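You operate a simulated robot arm through the tools that you are given. There is no shell and no other tool.

The job below is to be done with a simulated robot arm. You get a single attempt, and the scene is never put back.

Task
Tidy up at the spares rack bottom board. At the end: the grey setting block from the spares rack bottom board is on the spares rack top board; the brown apron from the spares rack bottom board is on the spares rack top board; the blue apron from the spares rack bottom board is on the spares rack top board; the orange oil funnel from the spares rack bottom board is on the spares rack top board; whatever was shut is shut again. Leave all else as you found it, and nothing knocked over. Set down upright: setting block.

It is judged by the outcome, as a careful person would: the job done as asked, and still so three seconds after it is handed in. It fails if anything else is knocked over, pushed out of place, dropped, spilled or broken.

Robot
A 6-joint arm with a two-finger gripper, fixed in place. Base frame: the origin is on the floor under the middle of its stand, x ahead of it, y to its left, z up. Units: mm, degrees, N and s.
It reaches about 1572 mm from its shoulder. Its first joint turns from -166.0 to 166.0 degrees. Payload 2.45 kg.
Tool frame: the origin (TCP) lies between the finger pads and is the grasp point; the fingertips stand 20 mm ahead of it; z points along the fingers, y is the line along which they close. The gripper opens to 140 mm; its body begins 168 mm behind the TCP.
Orientation is that of the tool frame in the base frame, as a unit quaternion [x, y, z, w]. With the fingers straight down and closing along the base's y, the tool's x points along the base's -x, its y along +y and its z along -z.

Tools
- The arm moves only by the tool nudge_tool. Its argument "moves" is a list of rows, each a list of 7 numbers: the shift along the base's x, y, z in units of 100 mm (1.0 is 100 mm), then the turn, a rotation vector about the base's x, y, z in units of 180 degrees (1.0 is 180 degrees), then the opening, from 0 (shut) to 1 (fully open). In form: [[dx, dy, dz, wx, wy, wz, fingers], ...]. A call has 1 to 20 rows; each row is the pose to reach, as a shift and turn from the pose commanded when the call began. A call with a number of a shift or a turn outside -1 to 1 is refused whole. A row lasts 0.2 s, in which the tool goes at most 50 mm and 8.6 degrees; a call with a longer step from one row to the next is refused whole, and so is a gripper value outside its range. Where a pose cannot be reached the arm comes as near as it can. A force on the tool above 40 N (or 10 N above the force at the start of the call, whichever is more), or a blocked arm, ends the call early, and 0.2 s more pass. The fingers move at their own pace (about 45 mm/s each) and stop on an object; they squeeze with about 28 N. The grip force told is the motor's: it shows also when the fingers shut on nothing. Time passes only in rows, and 0.2 s behind the last, so rows that repeat a pose let the fingers close. The reply holds the time, the measured pose of the TCP, the force on the tool along the base axes, the opening and the grip force, in the units named above and with some noise, with the torque about the TCP (base axes, N m) and any sound that the robot's microphone picked up, and new pictures: "show" is both (left out), scene, wrist or none.
- Cameras (640 x 400 px; columns grow to the right, rows downward): "scene" is fixed at [51.3, 500.7, 1592.7]; the picture's right is [-0.48, -0.88, 0.00], its down [-0.38, 0.21, -0.90] and it looks along [0.79, -0.43, -0.44] (base axes); focal length 320 px, centre (320, 200). "wrist" rides on the gripper at [78, 11, -209] in the tool frame; the picture's right is [-0.14, 0.99, 0.00], its down [-0.92, -0.13, -0.37] and it looks along [-0.37, -0.05, 0.93] (tool axes); focal length 280 px, centre (320, 200). There is no depth. A picture from a camera that has moved, and an enlarged one, comes with that camera's place and axes in the base frame and with its lens.
- enlarge(camera, box): a new picture of the part [left, top, right, bottom] of that camera's present view, enlarged. It takes no simulated time.
- job_done(): hands the job in; it is judged then, once.

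Places have to be worked out from the pictures, the camera data and where the tool is seen. Open the gripper and draw the arm clear of the work before you hand the job in, unless the task says otherwise.

The tools are called after "Emit:" by a JSON object that holds its "api" and its "payload". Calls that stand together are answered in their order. nudge_tool: Moves the arm, as the interface text tells. Its arguments: {"type":"object","properties":{"moves":{"type":"array"},"show":{"type":"string","enum":["both","scene","wrist","none"]}},"required":["moves"]} The other tools are called the same way: enlarge (camera, box) takes an enlarged picture of a part of a camera's view; job_done () hands the job in.

At the start:

```text
time: 0.0
tool_pos: [559.0, 91.0, 1505.4]
tcp_rot: [-0.001, 1.0, 0.0, 0.0]
contact_force: [1.0, 0.2, 0.0]
moment: [-0.03, 0.0, 0.01]
opening: 140.1
grip_force: 0.0
```

scene: 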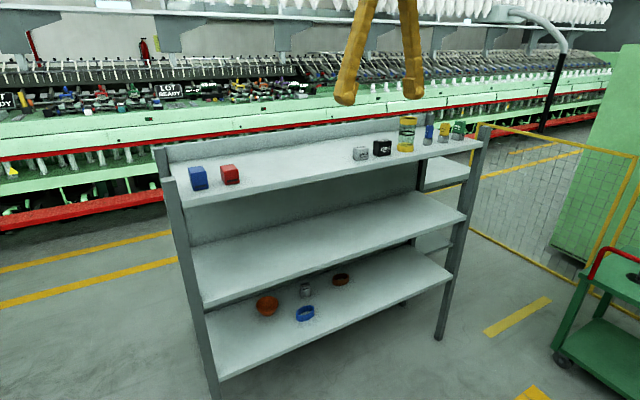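
wrist: 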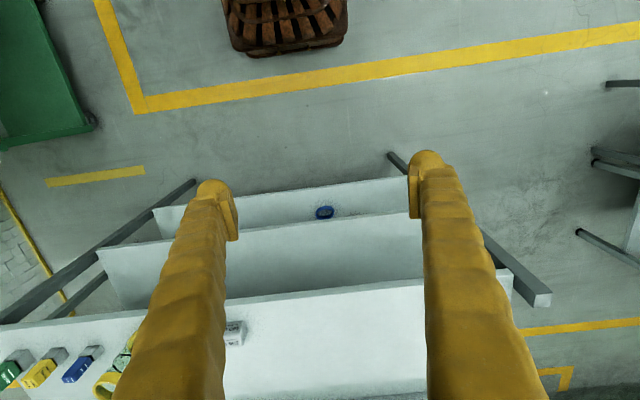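

The rack has three boards, with small items on the bottom board: orange funnel, blue ring-like apron, grey block, and brown apron. I look closer at the bottom board and the top board first.

Emit:
{"api": "enlarge", "payload": {"camera": "scene", "box": [220, 240, 400, 352]}}

Emit:
{"api": "enlarge", "payload": {"camera": "scene", "box": [150, 100, 500, 319]}}

Emit:
{"api": "enlarge", "payload": {"camera": "wrist", "box": [0, 150, 400, 400]}}

```text
3.56 times, centred on (310, 296) of scene
camera zoom: at [51.3, 500.7, 1592.7], right [-0.48, -0.88, 0.0], down [-0.38, 0.21, -0.9], along [0.79, -0.43, -0.44], focal length 1138 px, centre (356, -141)
```

zoom: 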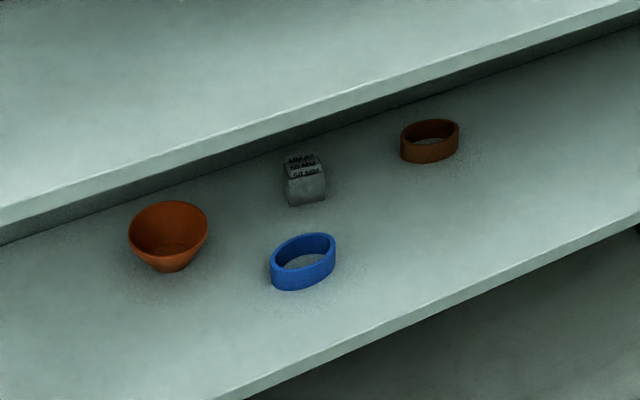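

```text
1.83 times, centred on (325, 210) of scene
camera zoom: at [51.3, 500.7, 1592.7], right [-0.48, -0.88, 0.0], down [-0.38, 0.21, -0.9], along [0.79, -0.43, -0.44], focal length 585 px, centre (311, 183)
```

zoom: 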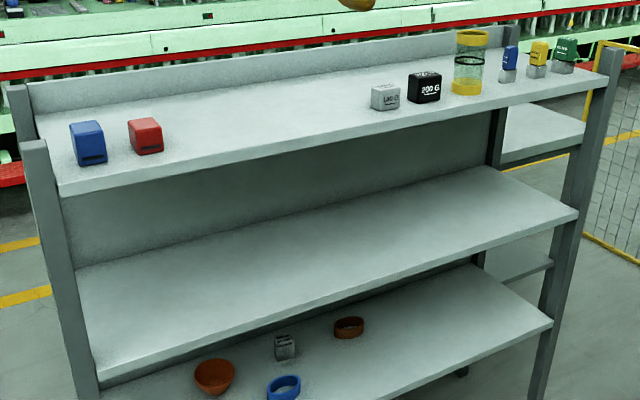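

```text
1.60 times, centred on (200, 275) of wrist
camera zoom: at [479.4, 103.0, 1713.3], right [0.14, 0.99, 0.0], down [0.92, -0.13, 0.37], along [0.37, -0.05, -0.93], focal length 449 px, centre (512, 80)
```

zoom: 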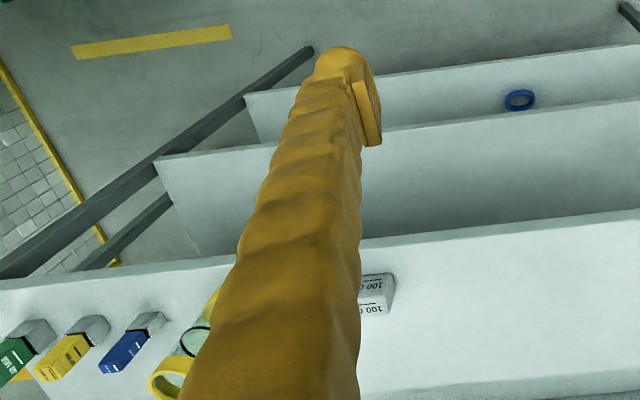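

The items sit on the bottom board at about z 485, roughly x 1030–1160; the front edge is near x 905. The middle board is near z 870, so I need a slanted approach from the front. First I roll the gripper half a turn, so its camera will be above the fingers once tilted, while coming down a little.

Emit:
{"api": "nudge_tool", "payload": {"moves": [[0, 0, -0.05, 0, 0, 0.047, 1], [0, 0, -0.1, 0, 0, 0.094, 1], [0, 0, -0.15, 0, 0, 0.141, 1], [0, 0, -0.2, 0, 0, 0.188, 1], [0, 0, -0.25, 0, 0, 0.235, 1], [0, 0, -0.3, 0, 0, 0.282, 1], [0, 0, -0.35, 0, 0, 0.329, 1], [0, 0, -0.4, 0, 0, 0.376, 1], [0, 0, -0.45, 0, 0, 0.423, 1], [0, 0, -0.5, 0, 0, 0.47, 1], [0, 0, -0.55, 0, 0, 0.517, 1], [0, 0, -0.6, 0, 0, 0.564, 1], [0, 0, -0.65, 0, 0, 0.611, 1], [0, 0, -0.7, 0, 0, 0.658, 1], [0, 0, -0.75, 0, 0, 0.705, 1], [0, 0, -0.8, 0, 0, 0.752, 1], [0, 0, -0.85, 0, 0, 0.799, 1], [0, 0, -0.9, 0, 0, 0.846, 1], [0, 0, -0.95, 0, 0, 0.893, 1], [0, 0, -1, 0, 0, 0.94, 1]], "show": "both"}}

```text
time: 4.2
tool_pos: [558.1, 91.0, 1404.1]
tcp_rot: [0.996, -0.093, 0.0, 0.0]
contact_force: [0.9, -0.2, -0.3]
moment: [0.02, 0.04, -0.02]
opening: 139.9
grip_force: 0.2
camera wrist: at [633.4, 66.6, 1613.5], right [-0.32, -0.95, 0.0], down [-0.88, 0.3, 0.37], along [-0.35, 0.12, -0.93], focal length 280 px, centre (320, 200)
```

scene: 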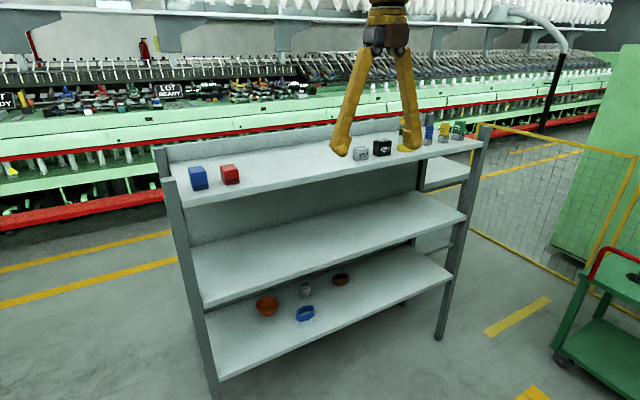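
wrist: 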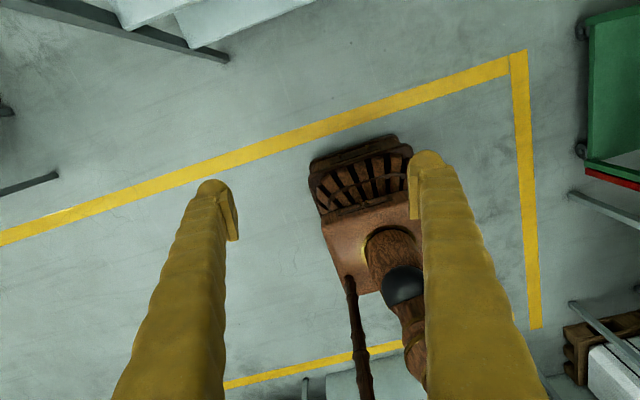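

The roll works. Now I finish the last bit of roll and tilt the fingers forward to about 30° below horizontal, moving ahead and down at the same time.

Emit:
{"api": "nudge_tool", "payload": {"moves": [[0.12, 0, -0.12, -0.0039, -0.0415, 0.0068, 1], [0.25, 0, -0.25, -0.0079, -0.0831, 0.0136, 1], [0.37, 0, -0.37, -0.0118, -0.1246, 0.0204, 1], [0.5, 0, -0.5, -0.0157, -0.1662, 0.0272, 1], [0.62, 0, -0.62, -0.0196, -0.2077, 0.034, 1], [0.75, 0, -0.75, -0.0236, -0.2492, 0.0408, 1], [0.87, 0, -0.87, -0.0275, -0.2908, 0.0476, 1], [1, 0, -1, -0.0314, -0.3323, 0.0544, 1]], "show": "both"}}

```text
time: 6.0
tool_pos: [658.0, 92.9, 1305.0]
tcp_rot: [0.867, 0.0, 0.499, 0.0]
contact_force: [0.0, 0.3, 0.3]
moment: [0.0, -0.01, 0.01]
opening: 140.0
grip_force: 0.0
camera wrist: at [516.2, 81.7, 1477.0], right [-0.07, -0.99, -0.12], down [-0.78, 0.13, -0.61], along [0.62, 0.05, -0.78], focal length 280 px, centre (320, 200)
```

scene: 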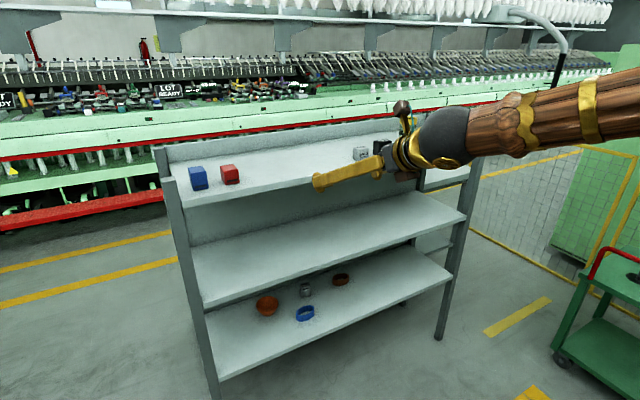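
wrist: 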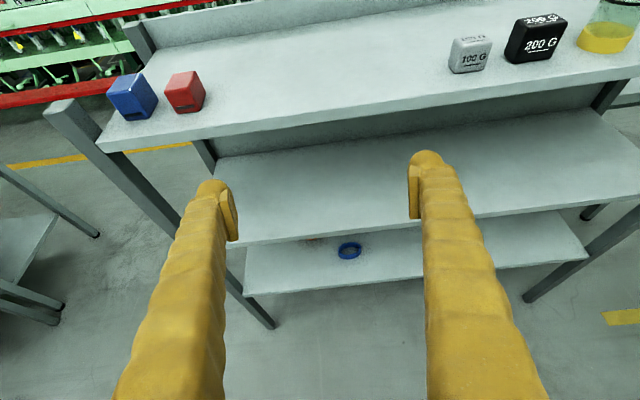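

The tilt works, and the camera above the fingers now sees the rack well. I go down in front of the rack toward the bottom board in 100 mm stages.

Emit:
{"api": "nudge_tool", "payload": {"moves": [[0, -0.1, -0.35, 0, 0, 0, 1], [0, -0.2, -0.7, 0, 0, 0, 1], [0, -0.2, -1, 0, 0, 0, 1]], "show": "none"}}

Emit:
{"api": "nudge_tool", "payload": {"moves": [[0, -0.1, -0.35, 0, 0, 0, 1], [0, -0.2, -0.7, 0, 0, 0, 1], [0, -0.2, -1, 0, 0, 0, 1]], "show": "none"}}

Emit:
{"api": "nudge_tool", "payload": {"moves": [[0, 0, -0.35, 0, 0, 0, 1], [0, 0, -0.7, 0, 0, 0, 1], [0, 0, -1, 0, 0, 0, 1]], "show": "both"}}

```text
time: 6.8
tool_pos: [659.4, 72.9, 1204.6]
tcp_rot: [0.866, 0.0, 0.499, -0.001]
contact_force: [0.4, -1.3, -0.6]
moment: [0.0, 0.04, 0.02]
opening: 140.1
grip_force: 0.1
```

```text
time: 7.6
tool_pos: [658.2, 51.4, 1104.2]
tcp_rot: [0.866, 0.0, 0.5, 0.0]
contact_force: [0.3, -0.2, -0.5]
moment: [-0.01, 0.03, 0.03]
opening: 139.8
grip_force: 0.2
```

```text
time: 8.4
tool_pos: [688.3, 56.8, 1032.9]
tcp_rot: [0.868, -0.001, 0.497, 0.003]
contact_force: [1.0, -0.6, 0.5]
moment: [-0.01, -0.01, 0.0]
opening: 140.0
grip_force: 0.1
out of reach, approached as far as the arm can: row 2, 3
camera wrist: at [546.6, 47.5, 1205.1], right [-0.07, -0.99, -0.12], down [-0.78, 0.13, -0.61], along [0.62, 0.05, -0.78], focal length 280 px, centre (320, 200)
```

scene: 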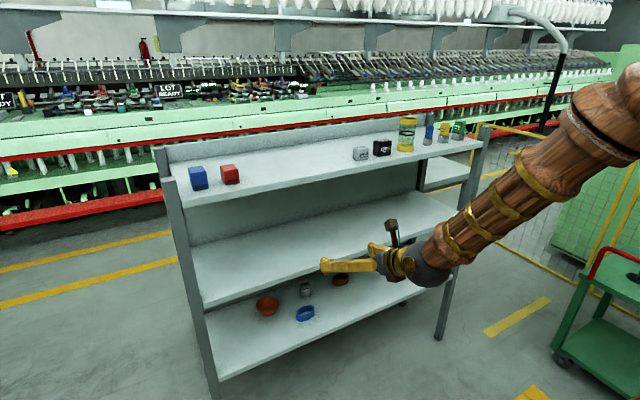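
wrist: 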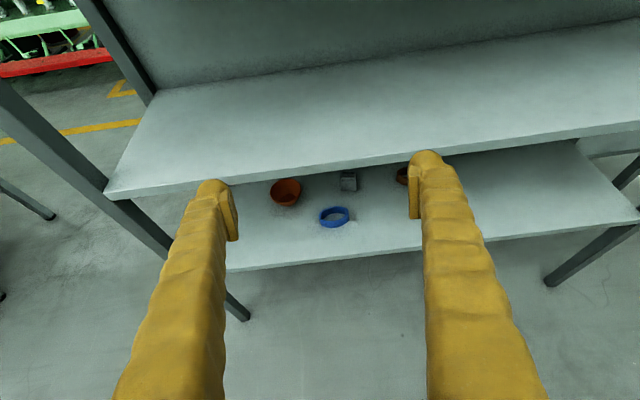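

The arm hit its inner reach limit there (too folded), so I need to stay farther out in x. I move ahead to about x 780 and check what the commanded pose became.

Emit:
{"api": "nudge_tool", "payload": {"moves": [[0.4, 0, 0, 0, 0, 0, 1], [0.8, 0, 0, 0, 0, 0, 1], [1, 0, 0, 0, 0, 0, 1]], "show": "none"}}

```text
time: 9.2
tool_pos: [787.8, 61.1, 1033.9]
tcp_rot: [0.867, -0.002, 0.499, 0.004]
contact_force: [-1.0, -1.0, 0.1]
moment: [0.0, 0.01, -0.03]
opening: 140.0
grip_force: 0.1
out of reach, approached as far as the arm can: row 3
```

The arm reached x 788 with a small flag. I try going straight down from here to see whether the limit is eased farther out.

Emit:
{"api": "nudge_tool", "payload": {"moves": [[0, -0.2, -0.35, 0, 0, 0, 1], [0, -0.3, -0.7, 0, 0, 0, 1], [0, -0.3, -1, 0, 0, 0, 1]], "show": "scene"}}

```text
time: 10.0
tool_pos: [785.5, 59.1, 941.7]
tcp_rot: [0.868, -0.011, 0.495, 0.019]
contact_force: [0.6, 0.3, 1.1]
moment: [-0.01, 0.03, -0.04]
opening: 140.0
grip_force: 0.0
out of reach, approached as far as the arm can: row 1, 2, 3
```

scene: 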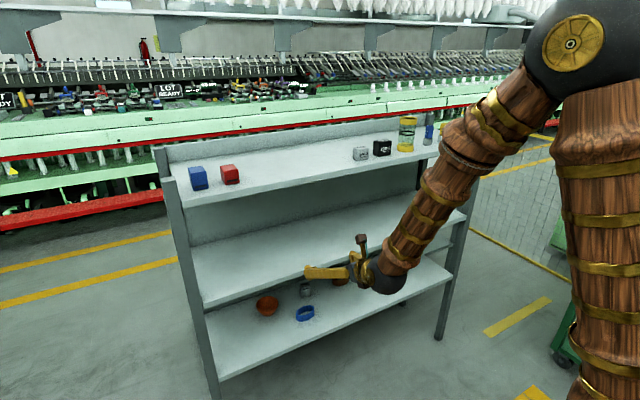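

The y move and roll were blocked while x and z followed: a wrist joint seems to have swung to its limit when the tool line passed the forearm line off-plane. I back up, bend the tool steeper, bring it into the arm's own plane (heading along the radius), and then pass that point cleanly.

Emit:
{"api": "nudge_tool", "payload": {"moves": [[-0.1, 0, 0.4, 0, 0, 0, 1], [-0.2, 0, 0.8, 0, 0, 0, 1], [-0.3, 0, 1, 0, 0, 0, 1]], "show": "none"}}

Emit:
{"api": "nudge_tool", "payload": {"moves": [[-0.1, 0.1, 0.4, 0, 0, 0, 1], [-0.2, 0.2, 0.8, 0, 0, 0, 1], [-0.3, 0.2, 1, 0, 0, 0, 1]], "show": "none"}}

Emit:
{"api": "nudge_tool", "payload": {"moves": [[-0.1, 0, 0.3, 0, 0, 0, 1], [-0.2, 0, 0.6, 0, 0, 0, 1], [-0.3, 0, 0.9, 0, 0, 0, 1], [-0.4, 0, 1, 0, 0, 0, 1]], "show": "none"}}

```text
time: 10.8
tool_pos: [755.7, 58.9, 1042.2]
tcp_rot: [0.867, -0.002, 0.498, 0.003]
contact_force: [0.0, -0.1, 0.5]
moment: [-0.03, -0.04, 0.02]
opening: 140.1
grip_force: 0.1
out of reach, approached as far as the arm can: row 1, 2
```

```text
time: 11.6
tool_pos: [726.1, 78.7, 1141.8]
tcp_rot: [0.866, 0.0, 0.5, 0.0]
contact_force: [0.2, -0.5, 0.0]
moment: [-0.02, 0.03, -0.01]
opening: 139.9
grip_force: 0.2
```

```text
time: 12.6
tool_pos: [687.8, 78.3, 1240.7]
tcp_rot: [0.867, 0.0, 0.499, 0.0]
contact_force: [0.4, -0.1, 1.3]
moment: [0.01, -0.03, 0.01]
opening: 139.9
grip_force: 0.1
```

Back in free range with a clean orientation. Now I steepen the tool to 60° below horizontal, then slide to y = 0.

Emit:
{"api": "nudge_tool", "payload": {"moves": [[-0.1, 0, 0.1, 0, 0.0417, 0, 1], [-0.2, 0, 0.2, 0, 0.0833, 0, 1], [-0.3, 0, 0.3, 0, 0.125, 0, 1], [-0.3, 0, 0.4, 0, 0.1667, 0, 1], [-0.3, -0.2, 0.5, 0, 0.1667, 0, 1], [-0.3, -0.4, 0.5, 0, 0.1667, 0, 1], [-0.3, -0.6, 0.5, 0, 0.1667, 0, 1], [-0.3, -0.78, 0.5, 0, 0.1667, 0, 1]], "show": "none"}}

```text
time: 14.4
tool_pos: [656.6, 26.0, 1290.8]
tcp_rot: [0.966, -0.01, 0.259, 0.01]
contact_force: [-0.3, 0.5, -0.5]
moment: [0.0, 0.02, -0.02]
opening: 139.7
grip_force: 0.1
out of reach, approached as far as the arm can: row 1, 7, 8
```

At the straight heading the wrist roll seems to be right at its limit (half a turn). A heading turned to the right (about −20°) keeps the wrist away from its limits and is fine for reaching into the rack, so I move left again and yaw the tool −20°.

Emit:
{"api": "nudge_tool", "payload": {"moves": [[0, 0.2, 0, 0, 0, -0.03, 1], [0, 0.4, 0, 0, 0, -0.06, 1], [0, 0.6, 0, 0, 0, -0.09, 1], [0, 0.8, 0, 0, 0, -0.1111, 1], [0.1, 1, 0, 0, 0, -0.1111, 1]], "show": "none"}}

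```text
time: 15.6
tool_pos: [665.3, 126.2, 1290.9]
tcp_rot: [0.951, -0.168, 0.254, 0.045]
contact_force: [-0.1, -0.1, -0.2]
moment: [0.03, 0.0, 0.02]
opening: 140.1
grip_force: 0.0
```

That pose was reached cleanly with heading −20°. Next I raise the tilt to about 25° below horizontal while moving outward.

Emit:
{"api": "nudge_tool", "payload": {"moves": [[0.2, 0, -0.1, -0.0133, -0.0365, 0, 1], [0.4, 0, -0.2, -0.0266, -0.0731, 0, 1], [0.6, 0, -0.3, -0.0399, -0.1096, 0, 1], [0.8, 0, -0.4, -0.0532, -0.1462, 0, 1], [1, 0, -0.5, -0.0665, -0.1827, 0, 1]], "show": "none"}}

Emit:
{"api": "nudge_tool", "payload": {"moves": [[0, 0, -0.4, 0, 0, 0, 1], [0, 0, -0.8, 0, 0, 0, 1], [0, 0, -1, 0, 0, 0, 1]], "show": "both"}}

```text
time: 16.8
tool_pos: [766.2, 125.1, 1240.1]
tcp_rot: [0.831, -0.146, 0.529, 0.093]
contact_force: [-0.1, -0.2, 0.1]
moment: [-0.01, 0.0, -0.04]
opening: 140.0
grip_force: 0.1
```

```text
time: 17.6
tool_pos: [766.1, 126.9, 1140.2]
tcp_rot: [0.831, -0.146, 0.528, 0.093]
contact_force: [-0.3, -0.3, -0.1]
moment: [0.01, 0.03, -0.01]
opening: 139.9
grip_force: 0.0
camera wrist: at [614.5, 170.5, 1299.3], right [-0.39, -0.91, -0.12], down [-0.64, 0.37, -0.68], along [0.66, -0.19, -0.72], focal length 280 px, centre (320, 200)
```

scene: 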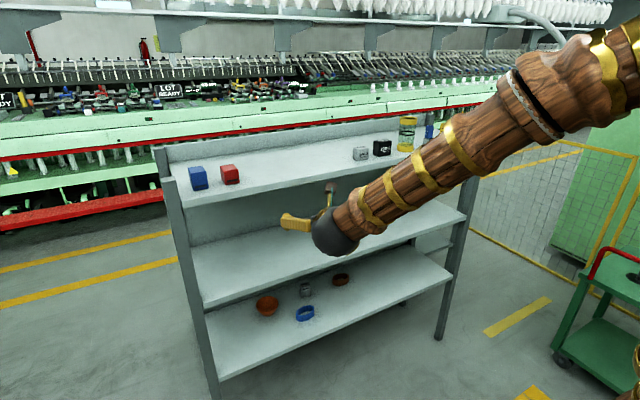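
wrist: 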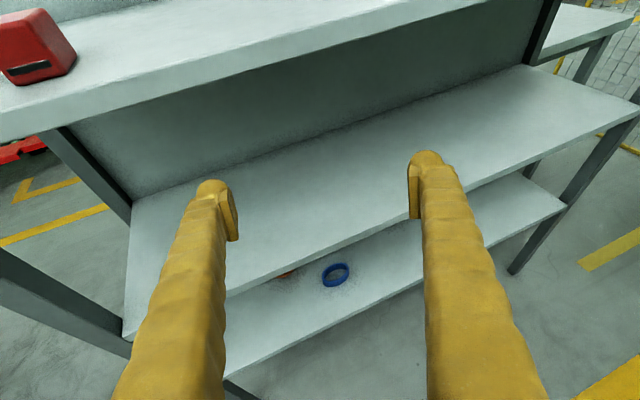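

Working well with no limit flags. I continue straight down in front of the rack to about z 640.

Emit:
{"api": "nudge_tool", "payload": {"moves": [[0, 0, -0.4, 0, 0, 0, 1], [0, 0, -0.8, 0, 0, 0, 1], [0, 0, -1, 0, 0, 0, 1]], "show": "none"}}

Emit:
{"api": "nudge_tool", "payload": {"moves": [[0, 0, -0.4, 0, 0, 0, 1], [0, 0, -0.8, 0, 0, 0, 1], [0, 0, -1, 0, 0, 0, 1]], "show": "none"}}

Emit:
{"api": "nudge_tool", "payload": {"moves": [[0, 0, -0.4, 0, 0, 0, 1], [0, 0, -0.8, 0, 0, 0, 1], [0, 0, -1, 0, 0, 0, 1]], "show": "none"}}

Emit:
{"api": "nudge_tool", "payload": {"moves": [[0, 0, -0.4, 0, 0, 0, 1], [0, 0, -0.8, 0, 0, 0, 1], [0, 0, -1, 0, 0, 0, 1]], "show": "none"}}

Emit:
{"api": "nudge_tool", "payload": {"moves": [[0, 0, -0.4, 0, 0, 0, 1], [0, 0, -0.8, 0, 0, 0, 1], [0, 0, -1, 0, 0, 0, 1]], "show": "both"}}

```text
time: 18.4
tool_pos: [765.0, 126.5, 1040.8]
tcp_rot: [0.831, -0.146, 0.529, 0.093]
contact_force: [-0.8, 0.2, 0.3]
moment: [-0.02, -0.02, 0.02]
opening: 140.1
grip_force: 0.0
```

```text
time: 19.2
tool_pos: [765.8, 125.6, 938.8]
tcp_rot: [0.831, -0.146, 0.529, 0.093]
contact_force: [-0.4, 0.4, 0.1]
moment: [-0.03, 0.01, -0.02]
opening: 140.4
grip_force: 0.0
```

```text
time: 20.0
tool_pos: [765.1, 126.1, 837.7]
tcp_rot: [0.831, -0.146, 0.528, 0.092]
contact_force: [0.5, -0.3, -0.4]
moment: [-0.01, 0.02, -0.02]
opening: 140.0
grip_force: 0.0
```

```text
time: 20.8
tool_pos: [765.1, 125.9, 739.3]
tcp_rot: [0.831, -0.147, 0.528, 0.093]
contact_force: [0.8, 0.3, -0.4]
moment: [0.02, 0.02, 0.0]
opening: 140.1
grip_force: 0.0
```

```text
time: 21.6
tool_pos: [765.2, 125.5, 640.6]
tcp_rot: [0.831, -0.147, 0.529, 0.093]
contact_force: [-0.8, 0.4, 0.1]
moment: [0.02, -0.03, 0.03]
opening: 140.2
grip_force: 0.1
camera wrist: at [614.0, 170.8, 799.7], right [-0.39, -0.91, -0.12], down [-0.64, 0.37, -0.68], along [0.66, -0.19, -0.72], focal length 280 px, centre (320, 200)
```

scene: 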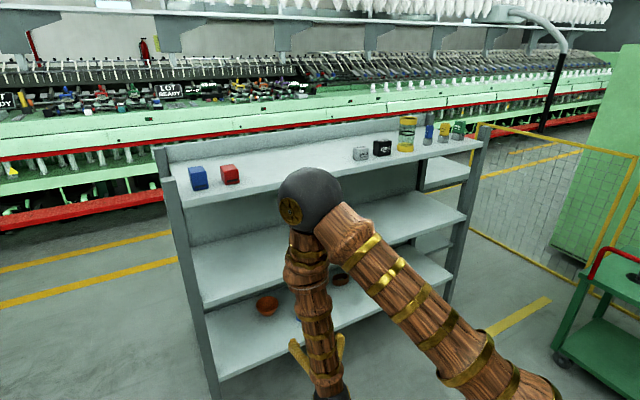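
wrist: 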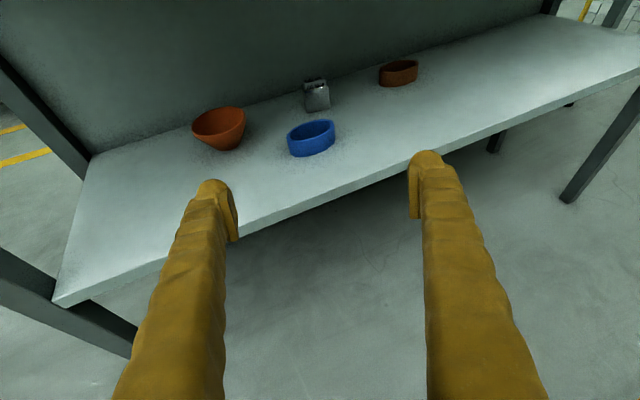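

Now I have a clear view of all four items. I enlarge it to judge shapes and positions.

Emit:
{"api": "enlarge", "payload": {"camera": "wrist", "box": [160, 40, 480, 240]}}

Emit:
{"api": "enlarge", "payload": {"camera": "wrist", "box": [270, 60, 430, 160]}}

```text
2.00 times, centred on (320, 140) of wrist
camera zoom: at [614.0, 170.8, 799.7], right [-0.39, -0.91, -0.12], down [-0.64, 0.37, -0.68], along [0.66, -0.19, -0.72], focal length 561 px, centre (320, 320)
```

zoom: 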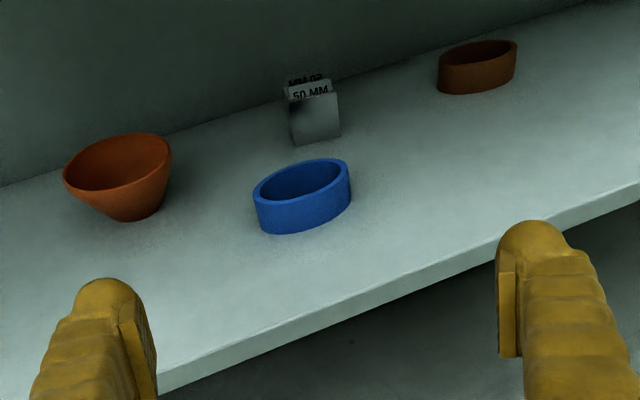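

```text
4.00 times, centred on (350, 110) of wrist
camera zoom: at [614.0, 170.8, 799.7], right [-0.39, -0.91, -0.12], down [-0.64, 0.37, -0.68], along [0.66, -0.19, -0.72], focal length 1122 px, centre (200, 560)
```

zoom: 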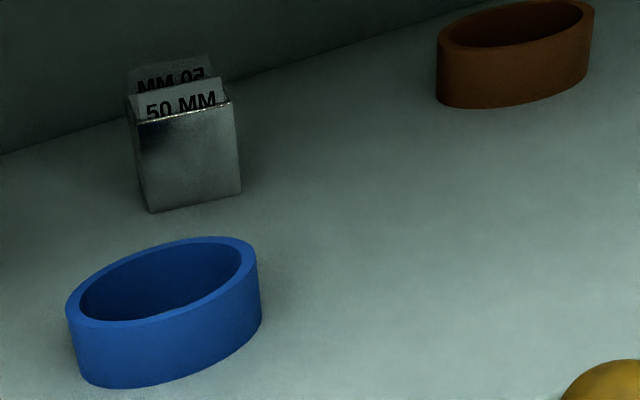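

Triangulating: the board surface is at about z 495 with its front edge near x 901. The blue ring is centred near (1021, 49), with its top at 528. The block is near (1153, −15), the funnel near (1118, 190) and the brown ring near (1140, −211). I turn to heading −15° and tilt 18°, and advance toward the blue ring above its top.

Emit:
{"api": "nudge_tool", "payload": {"moves": [[0.25, -0.06, -0.12, -0.0029, -0.0093, 0.007, 1], [0.5, -0.12, -0.25, -0.0058, -0.0186, 0.0139, 1], [0.75, -0.2, -0.4, -0.0088, -0.0278, 0.0208, 1], [1, -0.27, -0.55, -0.0117, -0.0371, 0.0278, 1]], "show": "none"}}

Emit:
{"api": "nudge_tool", "payload": {"moves": [[0.4, -0.12, -0.05, 0, 0, 0, 1], [0.8, -0.23, -0.1, 0, 0, 0, 1]], "show": "both"}}

```text
time: 22.6
tool_pos: [866.6, 99.2, 585.3]
tcp_rot: [0.803, -0.106, 0.582, 0.077]
contact_force: [-0.8, -0.3, -0.3]
moment: [0.01, -0.03, -0.01]
opening: 139.8
grip_force: 0.0
```

```text
time: 23.2
tool_pos: [948.3, 73.8, 575.9]
tcp_rot: [0.803, -0.105, 0.582, 0.076]
contact_force: [-0.1, 0.4, -0.2]
moment: [-0.02, -0.05, 0.03]
opening: 140.0
grip_force: 0.0
camera wrist: at [774.5, 110.4, 715.0], right [-0.3, -0.95, -0.13], down [-0.58, 0.29, -0.76], along [0.76, -0.15, -0.64], focal length 280 px, centre (320, 200)
```

scene: 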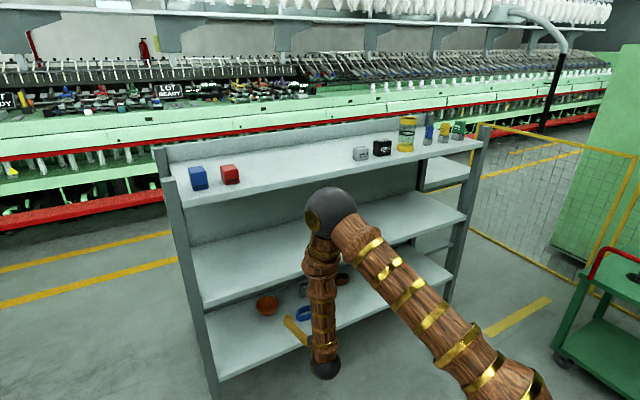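
wrist: 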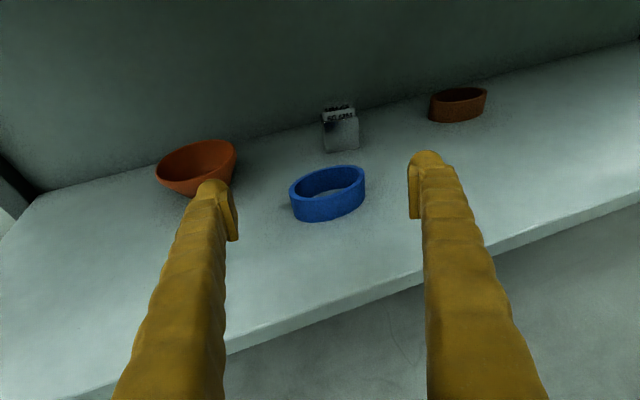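

The ring's centre now works out at (1023, 48), matching the earlier estimate. I advance over it with the fingers above its rim.

Emit:
{"api": "nudge_tool", "payload": {"moves": [[0.3, -0.1, -0.08, 0, 0, 0, 1], [0.55, -0.19, -0.14, 0, 0, 0, 1], [0.75, -0.26, -0.18, 0, 0, 0, 1]], "show": "both"}}

```text
time: 24.0
tool_pos: [1020.9, 49.5, 558.0]
tcp_rot: [0.803, -0.106, 0.582, 0.077]
contact_force: [-0.7, -0.3, 0.2]
moment: [0.03, -0.02, 0.04]
opening: 140.0
grip_force: 0.2
camera wrist: at [848.7, 84.9, 696.2], right [-0.3, -0.95, -0.13], down [-0.58, 0.29, -0.76], along [0.76, -0.15, -0.64], focal length 280 px, centre (320, 200)
```

scene: 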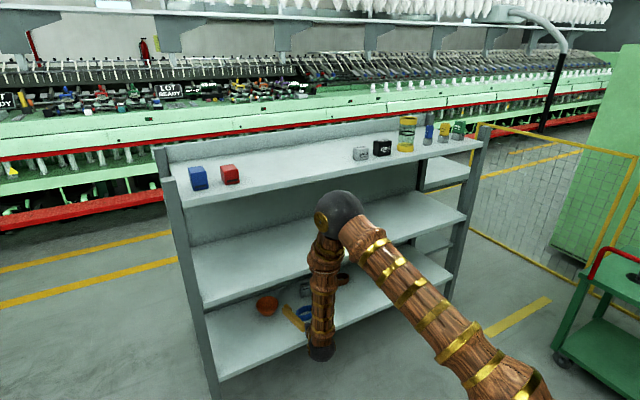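
wrist: 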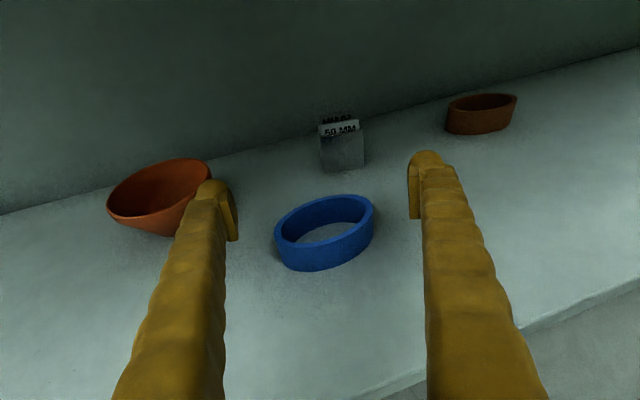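

The ring is centred between the fingers and right under the TCP. I descend 36 mm to straddle it and then close.

Emit:
{"api": "nudge_tool", "payload": {"moves": [[0, 0, -0.12, 0, 0, 0, 1], [0, 0, -0.24, 0, 0, 0, 1], [0, 0, -0.36, 0, 0, 0, 1], [0, 0, -0.36, 0, 0, 0, 1]], "show": "wrist"}}

```text
time: 25.0
tool_pos: [1019.9, 49.1, 521.2]
tcp_rot: [0.802, -0.106, 0.582, 0.077]
contact_force: [-4.9, -0.4, 5.7]
moment: [0.0, 0.08, -0.02]
opening: 139.9
grip_force: 0.1
camera wrist: at [847.7, 85.0, 659.8], right [-0.3, -0.95, -0.13], down [-0.58, 0.29, -0.76], along [0.76, -0.15, -0.64], focal length 280 px, centre (320, 200)
```

wrist: 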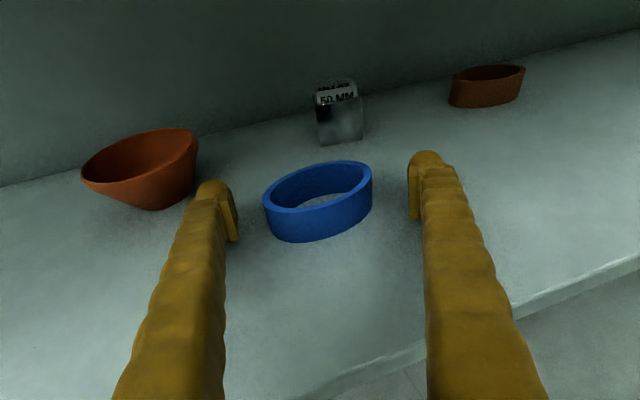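

A light touch (about 6 N up) shows the fingertips just reached the board. I lift 3 mm and close on the ring.

Emit:
{"api": "nudge_tool", "payload": {"moves": [[0, 0, 0.03, 0, 0, 0, 1], [0, 0, 0.03, 0, 0, 0, 0.7], [0, 0, 0.03, 0, 0, 0, 0.5], [0, 0, 0.03, 0, 0, 0, 0.4], [0, 0, 0.03, 0, 0, 0, 0.3], [0, 0, 0.03, 0, 0, 0, 0.3], [0, 0, 0.03, 0, 0, 0, 0.3]], "show": "wrist"}}

```text
time: 26.6
tool_pos: [1020.1, 49.2, 523.8]
tcp_rot: [0.803, -0.105, 0.582, 0.076]
contact_force: [-1.6, -0.3, 2.3]
moment: [-0.11, 0.05, -0.06]
opening: 86.1
grip_force: 28.1
camera wrist: at [847.9, 85.0, 663.1], right [-0.3, -0.95, -0.13], down [-0.58, 0.29, -0.76], along [0.76, -0.15, -0.64], focal length 280 px, centre (320, 200)
```

wrist: 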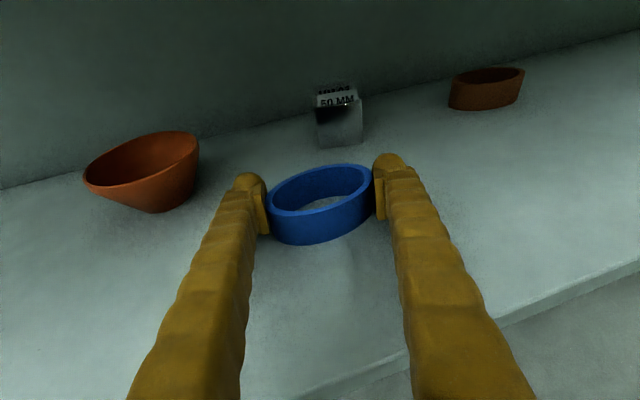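

The grip holds at 86 mm and 28 N. I lift 30 mm slowly and check that the ring comes along level.

Emit:
{"api": "nudge_tool", "payload": {"moves": [[0, 0, 0.1, 0, 0, 0, 0.3], [0, 0, 0.2, 0, 0, 0, 0.3], [0, 0, 0.3, 0, 0, 0, 0.3], [0, 0, 0.3, 0, 0, 0, 0.3]], "show": "wrist"}}

```text
time: 27.6
tool_pos: [1021.1, 49.5, 555.2]
tcp_rot: [0.802, -0.105, 0.582, 0.076]
contact_force: [2.4, -0.8, 6.8]
moment: [-0.21, -0.03, 0.07]
opening: 42.4
grip_force: 0.5
camera wrist: at [848.7, 85.4, 693.7], right [-0.3, -0.95, -0.13], down [-0.58, 0.29, -0.76], along [0.76, -0.15, -0.64], focal length 280 px, centre (320, 200)
```

wrist: 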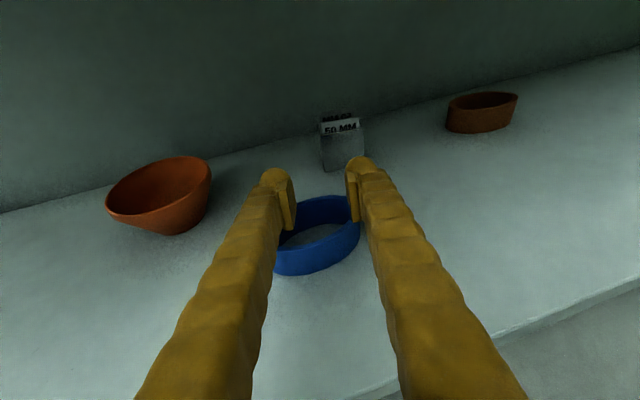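

The ring slipped out and the fingers closed above it. I raise clear first, keeping the fingers as they are, and look at the ring's state.

Emit:
{"api": "nudge_tool", "payload": {"moves": [[0, 0, 0.15, 0, 0, 0, 0.3], [0, 0, 0.3, 0, 0, 0, 0.3], [0, 0, 0.4, 0, 0, 0, 0.3], [0, 0, 0.4, 0, 0, 0, 0.6], [0, 0, 0.4, 0, 0, 0, 1], [0, 0, 0.4, 0, 0, 0, 1], [0, 0, 0.4, 0, 0, 0, 1]], "show": "wrist"}}

Emit:
{"api": "enlarge", "payload": {"camera": "wrist", "box": [180, 80, 500, 280]}}

```text
time: 29.2
tool_pos: [1020.9, 49.8, 592.9]
tcp_rot: [0.803, -0.106, 0.582, 0.077]
contact_force: [0.2, 0.1, -0.4]
moment: [0.0, 0.0, -0.02]
opening: 129.2
grip_force: 0.1
camera wrist: at [848.2, 85.4, 732.7], right [-0.3, -0.95, -0.13], down [-0.58, 0.29, -0.76], along [0.76, -0.15, -0.64], focal length 280 px, centre (320, 200)
```

wrist: 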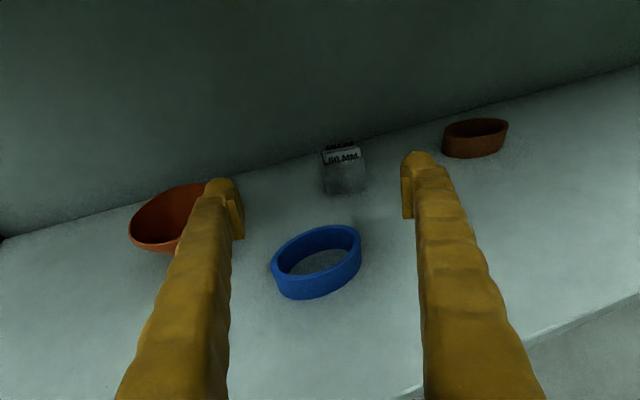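

```text
2.00 times, centred on (340, 180) of wrist
camera zoom: at [848.2, 85.4, 732.7], right [-0.3, -0.95, -0.13], down [-0.58, 0.29, -0.76], along [0.76, -0.15, -0.64], focal length 561 px, centre (280, 240)
```

zoom: 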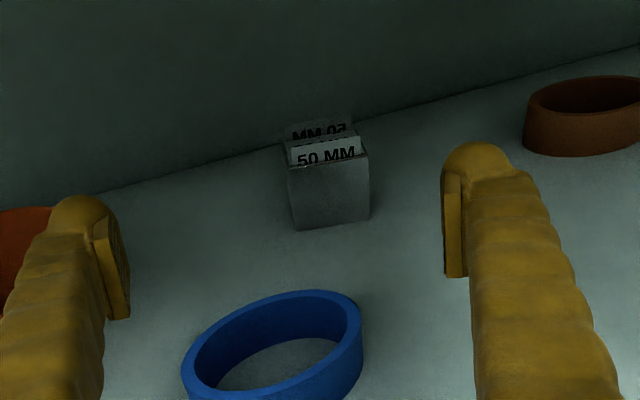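

The ring is still upright but was shifted about 14 mm to the left. Before I try again I look closely at the pads to learn where they really contact.

Emit:
{"api": "enlarge", "payload": {"camera": "wrist", "box": [180, 160, 276, 220]}}

Emit:
{"api": "enlarge", "payload": {"camera": "wrist", "box": [376, 140, 472, 200]}}

Emit:
{"api": "enlarge", "payload": {"camera": "scene", "box": [240, 270, 368, 350]}}

```text
6.67 times, centred on (228, 190) of wrist
camera zoom: at [848.2, 85.4, 732.7], right [-0.3, -0.95, -0.13], down [-0.58, 0.29, -0.76], along [0.76, -0.15, -0.64], focal length 1869 px, centre (933, 267)
```

zoom: 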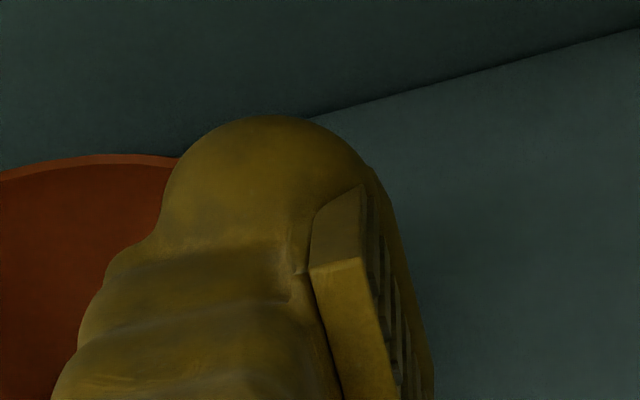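

```text
6.67 times, centred on (424, 170) of wrist
camera zoom: at [848.2, 85.4, 732.7], right [-0.3, -0.95, -0.13], down [-0.58, 0.29, -0.76], along [0.76, -0.15, -0.64], focal length 1869 px, centre (-373, 400)
```

zoom: 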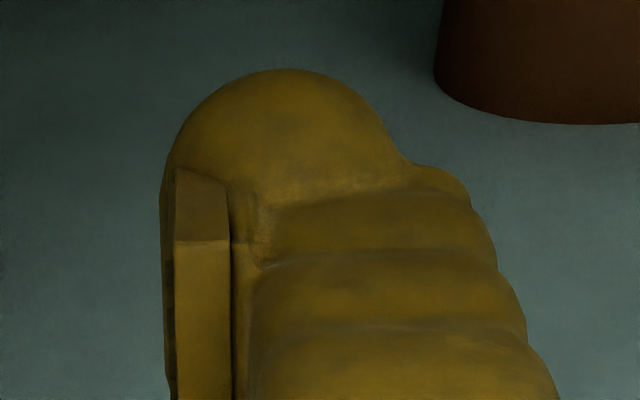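

```text
5.00 times, centred on (304, 310) of scene
camera zoom: at [51.3, 500.7, 1592.7], right [-0.48, -0.88, 0.0], down [-0.38, 0.21, -0.9], along [0.79, -0.43, -0.44], focal length 1601 px, centre (400, -350)
```

zoom: 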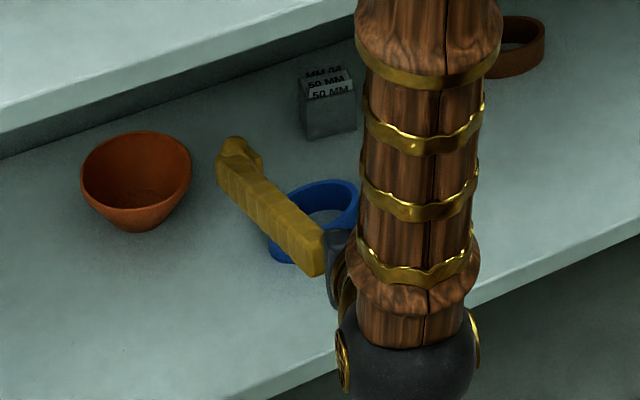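

The pads are about 22 mm tall and the grip looked square, but the closing line was about 10° off the ring's long axis. I turn the heading to about −7° to line up with the ring, re-centre on it, and look again before descending.

Emit:
{"api": "nudge_tool", "payload": {"moves": [[-0.02, 0.06, -0.1, 0, 0, 0.0222, 1], [-0.05, 0.13, -0.25, 0, 0, 0.0444, 1], [-0.05, 0.13, -0.3, 0, 0, 0.0444, 1]], "show": "wrist"}}

Emit:
{"api": "enlarge", "payload": {"camera": "wrist", "box": [220, 140, 420, 265]}}

```text
time: 30.0
tool_pos: [1014.4, 63.9, 564.2]
tcp_rot: [0.808, -0.052, 0.586, 0.04]
contact_force: [0.1, -0.3, -0.2]
moment: [0.04, 0.02, -0.01]
opening: 140.2
grip_force: 0.0
camera wrist: at [840.2, 76.9, 702.6], right [-0.17, -0.98, -0.13], down [-0.62, 0.21, -0.76], along [0.77, -0.05, -0.64], focal length 280 px, centre (320, 200)
```

wrist: 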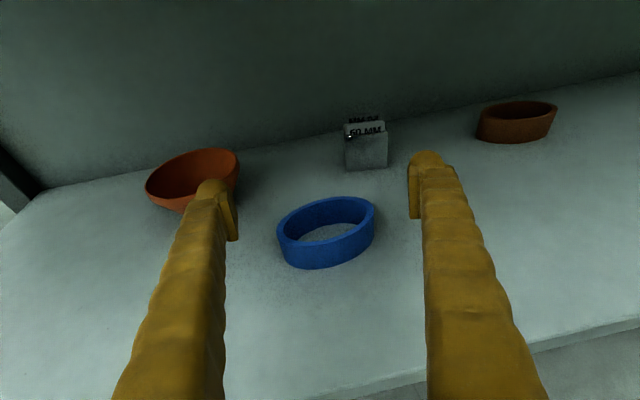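

```text
3.20 times, centred on (320, 202) of wrist
camera zoom: at [840.2, 76.9, 702.6], right [-0.17, -0.98, -0.13], down [-0.62, 0.21, -0.76], along [0.77, -0.05, -0.64], focal length 897 px, centre (320, 192)
```

zoom: 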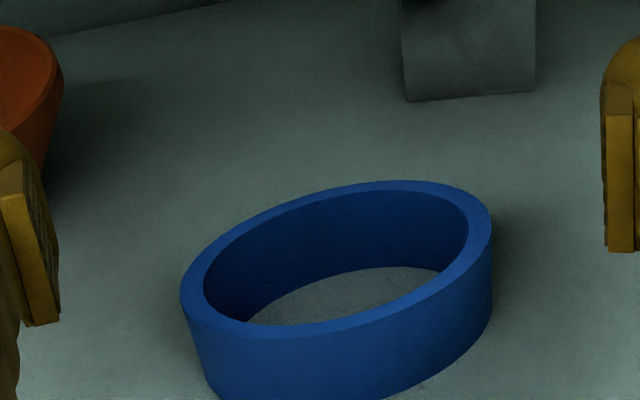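

Mapping the rim now shows the ring's long axis is turned about +13° (near-left to far-right), so my heading was up to 28° off: that explains the slip. I will come back to the rings later from a matching heading, and take the round funnel and the block (turned about −15°) first with this wrist setup. I retreat and move left to line up with the funnel.

Emit:
{"api": "nudge_tool", "payload": {"moves": [[-0.35, 0.05, 0.15, 0, 0.005, -0.012, 1], [-0.7, 0.2, 0.3, 0.003, 0.011, -0.024, 1], [-1, 0.5, 0.4, 0.005, 0.017, -0.036, 1], [-1, 0.9, 0.4, 0.0058, 0.0215, -0.0444, 1], [-1, 1, 0.4, 0.0058, 0.0215, -0.0444, 1]], "show": "none"}}

Emit:
{"api": "nudge_tool", "payload": {"moves": [[0, 0.4, 0, 0, 0, 0, 1], [0, 0.8, 0, 0, 0, 0, 1]], "show": "both"}}

Emit:
{"api": "enlarge", "payload": {"camera": "wrist", "box": [220, 60, 540, 260]}}

```text
time: 31.2
tool_pos: [914.6, 163.3, 604.2]
tcp_rot: [0.822, -0.11, 0.554, 0.071]
contact_force: [-0.1, 0.2, 0.1]
moment: [-0.02, -0.02, -0.03]
opening: 139.8
grip_force: 0.1
```

```text
time: 31.8
tool_pos: [915.5, 243.7, 603.6]
tcp_rot: [0.822, -0.11, 0.554, 0.071]
contact_force: [0.5, -1.0, -0.1]
moment: [0.04, -0.03, -0.01]
opening: 140.0
grip_force: 0.1
camera wrist: at [752.1, 276.2, 754.7], right [-0.31, -0.94, -0.13], down [-0.63, 0.31, -0.71], along [0.71, -0.14, -0.69], focal length 280 px, centre (320, 200)
```

scene: 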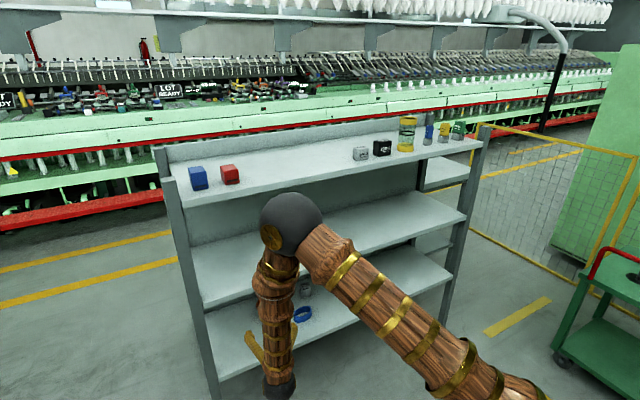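
wrist: 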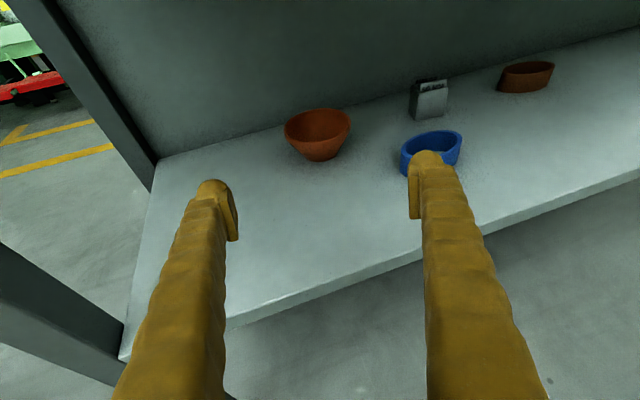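

```text
2.00 times, centred on (380, 160) of wrist
camera zoom: at [752.1, 276.2, 754.7], right [-0.31, -0.94, -0.13], down [-0.63, 0.31, -0.71], along [0.71, -0.14, -0.69], focal length 561 px, centre (200, 280)
```

zoom: 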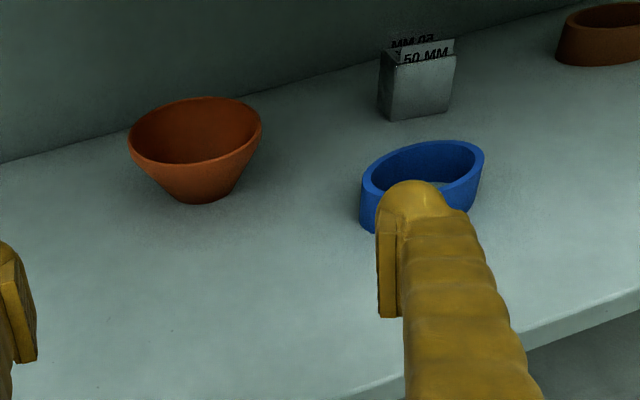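

The funnel centre comes out at about (1117, 190), rim about 99 mm across at z ≈ 545. The heading −15° line through it matches where I am, so I advance straight along it above rim height.

Emit:
{"api": "nudge_tool", "payload": {"moves": [[0.35, -0.094, -0.08, 0, 0, 0, 1], [0.7, -0.188, -0.16, 0, 0, 0, 1], [1, -0.268, -0.22, 0, 0, 0, 1]], "show": "none"}}

Emit:
{"api": "nudge_tool", "payload": {"moves": [[0.35, -0.094, 0, 0, 0, 0, 1], [0.7, -0.188, 0, 0, 0, 0, 1], [1, -0.268, 0, 0, 0, 0, 1]], "show": "both"}}

```text
time: 32.6
tool_pos: [1016.0, 216.5, 582.1]
tcp_rot: [0.822, -0.109, 0.554, 0.071]
contact_force: [-0.7, 0.8, 0.1]
moment: [-0.02, 0.0, 0.01]
opening: 140.1
grip_force: 0.1
```

```text
time: 33.4
tool_pos: [1115.5, 188.8, 581.0]
tcp_rot: [0.823, -0.11, 0.553, 0.071]
contact_force: [-0.2, 0.0, 0.4]
moment: [0.0, -0.01, -0.03]
opening: 139.8
grip_force: 0.1
camera wrist: at [953.2, 221.3, 732.3], right [-0.31, -0.94, -0.13], down [-0.63, 0.3, -0.71], along [0.71, -0.14, -0.69], focal length 280 px, centre (320, 200)
```

scene: 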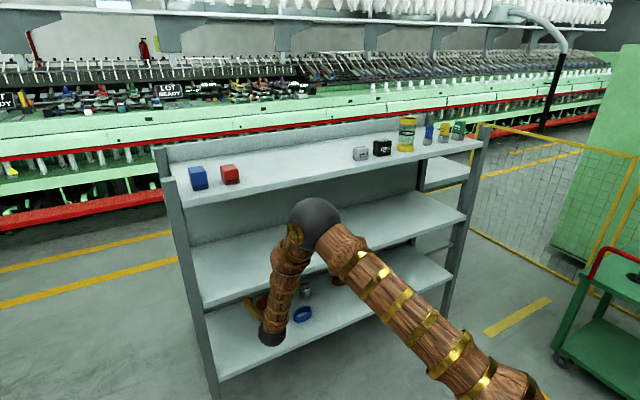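
wrist: 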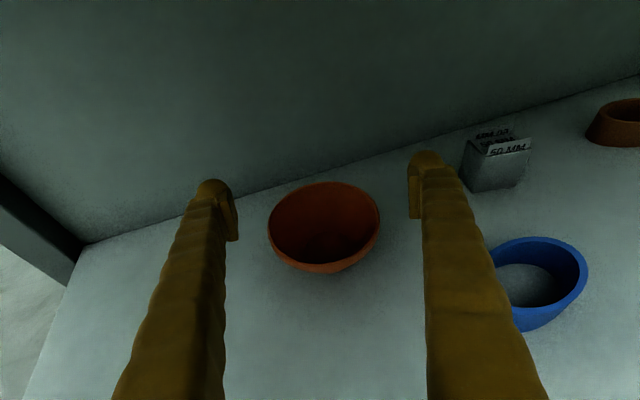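

The rim centre projects to (1118, 189), directly under the TCP. I descend 40 mm so the rim sits within the pads, then close.

Emit:
{"api": "nudge_tool", "payload": {"moves": [[0.02, 0, -0.14, 0, 0, 0, 1], [0.02, 0, -0.28, 0, 0, 0, 1], [0.02, 0, -0.4, 0, 0, 0, 1], [0.02, 0, -0.4, 0, 0, 0, 0.8], [0.02, 0, -0.4, 0, 0, 0, 0.65], [0.02, 0, -0.4, 0, 0, 0, 0.5], [0.02, 0, -0.4, 0, 0, 0, 0.5], [0.02, 0, -0.4, 0, 0, 0, 0.5]], "show": "wrist"}}

```text
time: 35.2
tool_pos: [1116.6, 188.9, 541.8]
tcp_rot: [0.823, -0.11, 0.553, 0.071]
contact_force: [0.1, -0.3, 1.3]
moment: [0.01, 0.03, -0.01]
opening: 94.4
grip_force: 27.9
camera wrist: at [954.8, 221.3, 692.5], right [-0.31, -0.94, -0.13], down [-0.63, 0.31, -0.71], along [0.71, -0.14, -0.69], focal length 280 px, centre (320, 200)
```

wrist: 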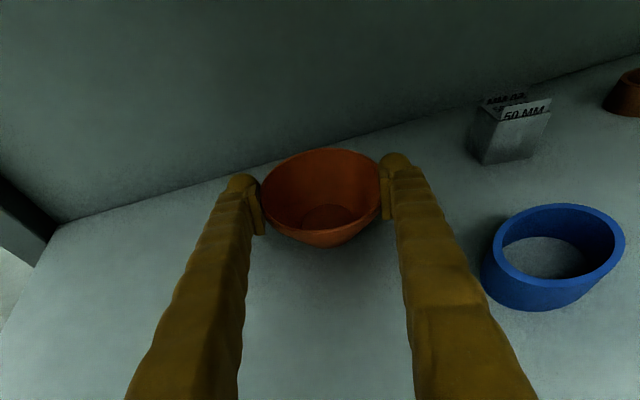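

The grip holds at 94 mm. I lift gently by 15 mm and check.

Emit:
{"api": "nudge_tool", "payload": {"moves": [[0, 0, 0.03, 0, 0, 0, 0.5], [0, 0, 0.06, 0, 0, 0, 0.5], [0, 0, 0.1, 0, 0, 0, 0.5], [0, 0, 0.15, 0, 0, 0, 0.5]], "show": "wrist"}}

```text
time: 36.2
tool_pos: [1117.4, 187.3, 557.2]
tcp_rot: [0.822, -0.11, 0.554, 0.071]
contact_force: [-0.6, 0.0, -0.6]
moment: [0.03, -0.03, -0.02]
opening: 93.9
grip_force: 28.0
camera wrist: at [954.9, 221.0, 707.6], right [-0.31, -0.94, -0.13], down [-0.63, 0.31, -0.71], along [0.71, -0.14, -0.69], focal length 280 px, centre (320, 200)
```

wrist: 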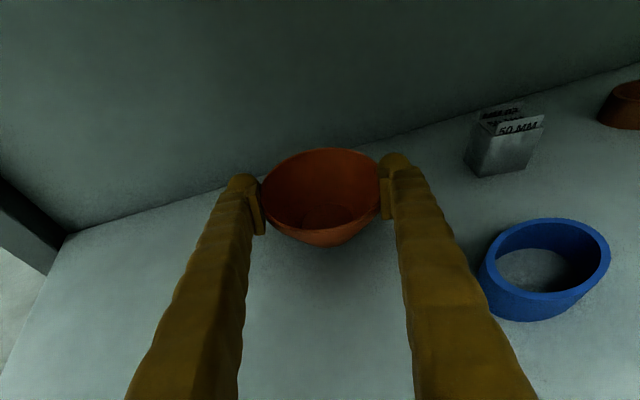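

The funnel is lifted cleanly. I raise it a bit more and retreat straight back out along the heading.

Emit:
{"api": "nudge_tool", "payload": {"moves": [[0, 0, 0.2, 0, 0, 0, 0.5], [-0.2, 0.054, 0.4, 0, 0, 0, 0.5], [-0.5, 0.134, 0.5, 0, 0, 0, 0.5], [-0.8, 0.214, 0.5, 0, 0, 0, 0.5], [-1, 0.268, 0.5, 0, 0, 0, 0.5]], "show": "none"}}

Emit:
{"api": "nudge_tool", "payload": {"moves": [[-0.3, 0.08, 0, 0, 0, 0, 0.5], [-0.6, 0.16, 0, 0, 0, 0, 0.5], [-0.9, 0.241, 0, 0, 0, 0, 0.5], [-1, 0.268, 0, 0, 0, 0, 0.5]], "show": "none"}}

Emit:
{"api": "nudge_tool", "payload": {"moves": [[-0.3, 0.05, 0, 0, 0, 0, 0.5], [-0.6, 0.1, 0, 0, 0, 0, 0.5], [-0.9, 0.1, 0, 0, 0, 0, 0.5], [-1, 0.1, 0, 0, 0, 0, 0.5], [-1, 0.1, 0, 0, 0, 0, 0.5]], "show": "both"}}

```text
time: 37.4
tool_pos: [1016.9, 216.0, 607.8]
tcp_rot: [0.822, -0.11, 0.554, 0.071]
contact_force: [-0.3, -0.5, -0.9]
moment: [-0.03, 0.02, -0.03]
opening: 93.9
grip_force: 27.9
```

```text
time: 38.4
tool_pos: [915.1, 243.0, 606.3]
tcp_rot: [0.822, -0.109, 0.555, 0.07]
contact_force: [-0.3, -0.2, -0.1]
moment: [0.0, -0.02, 0.0]
opening: 93.4
grip_force: 27.2
```

```text
time: 39.6
tool_pos: [818.5, 252.1, 607.4]
tcp_rot: [0.822, -0.109, 0.555, 0.071]
contact_force: [-0.5, 0.7, -0.4]
moment: [0.01, 0.01, 0.0]
opening: 93.6
grip_force: 27.8
camera wrist: at [655.3, 284.6, 758.1], right [-0.31, -0.94, -0.13], down [-0.63, 0.3, -0.71], along [0.71, -0.14, -0.69], focal length 280 px, centre (320, 200)
```

scene: 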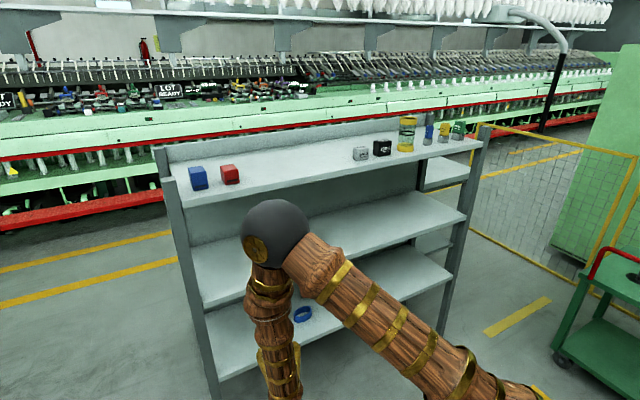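
wrist: 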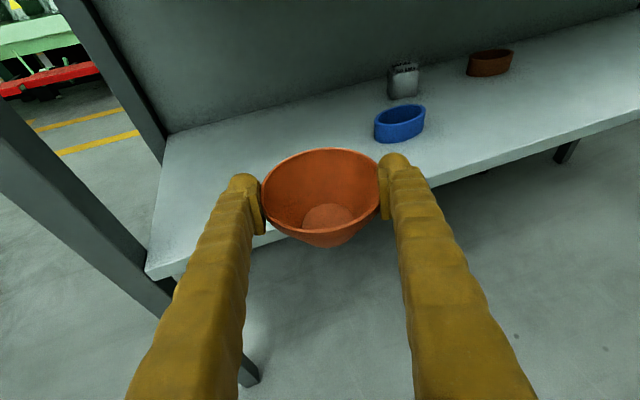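

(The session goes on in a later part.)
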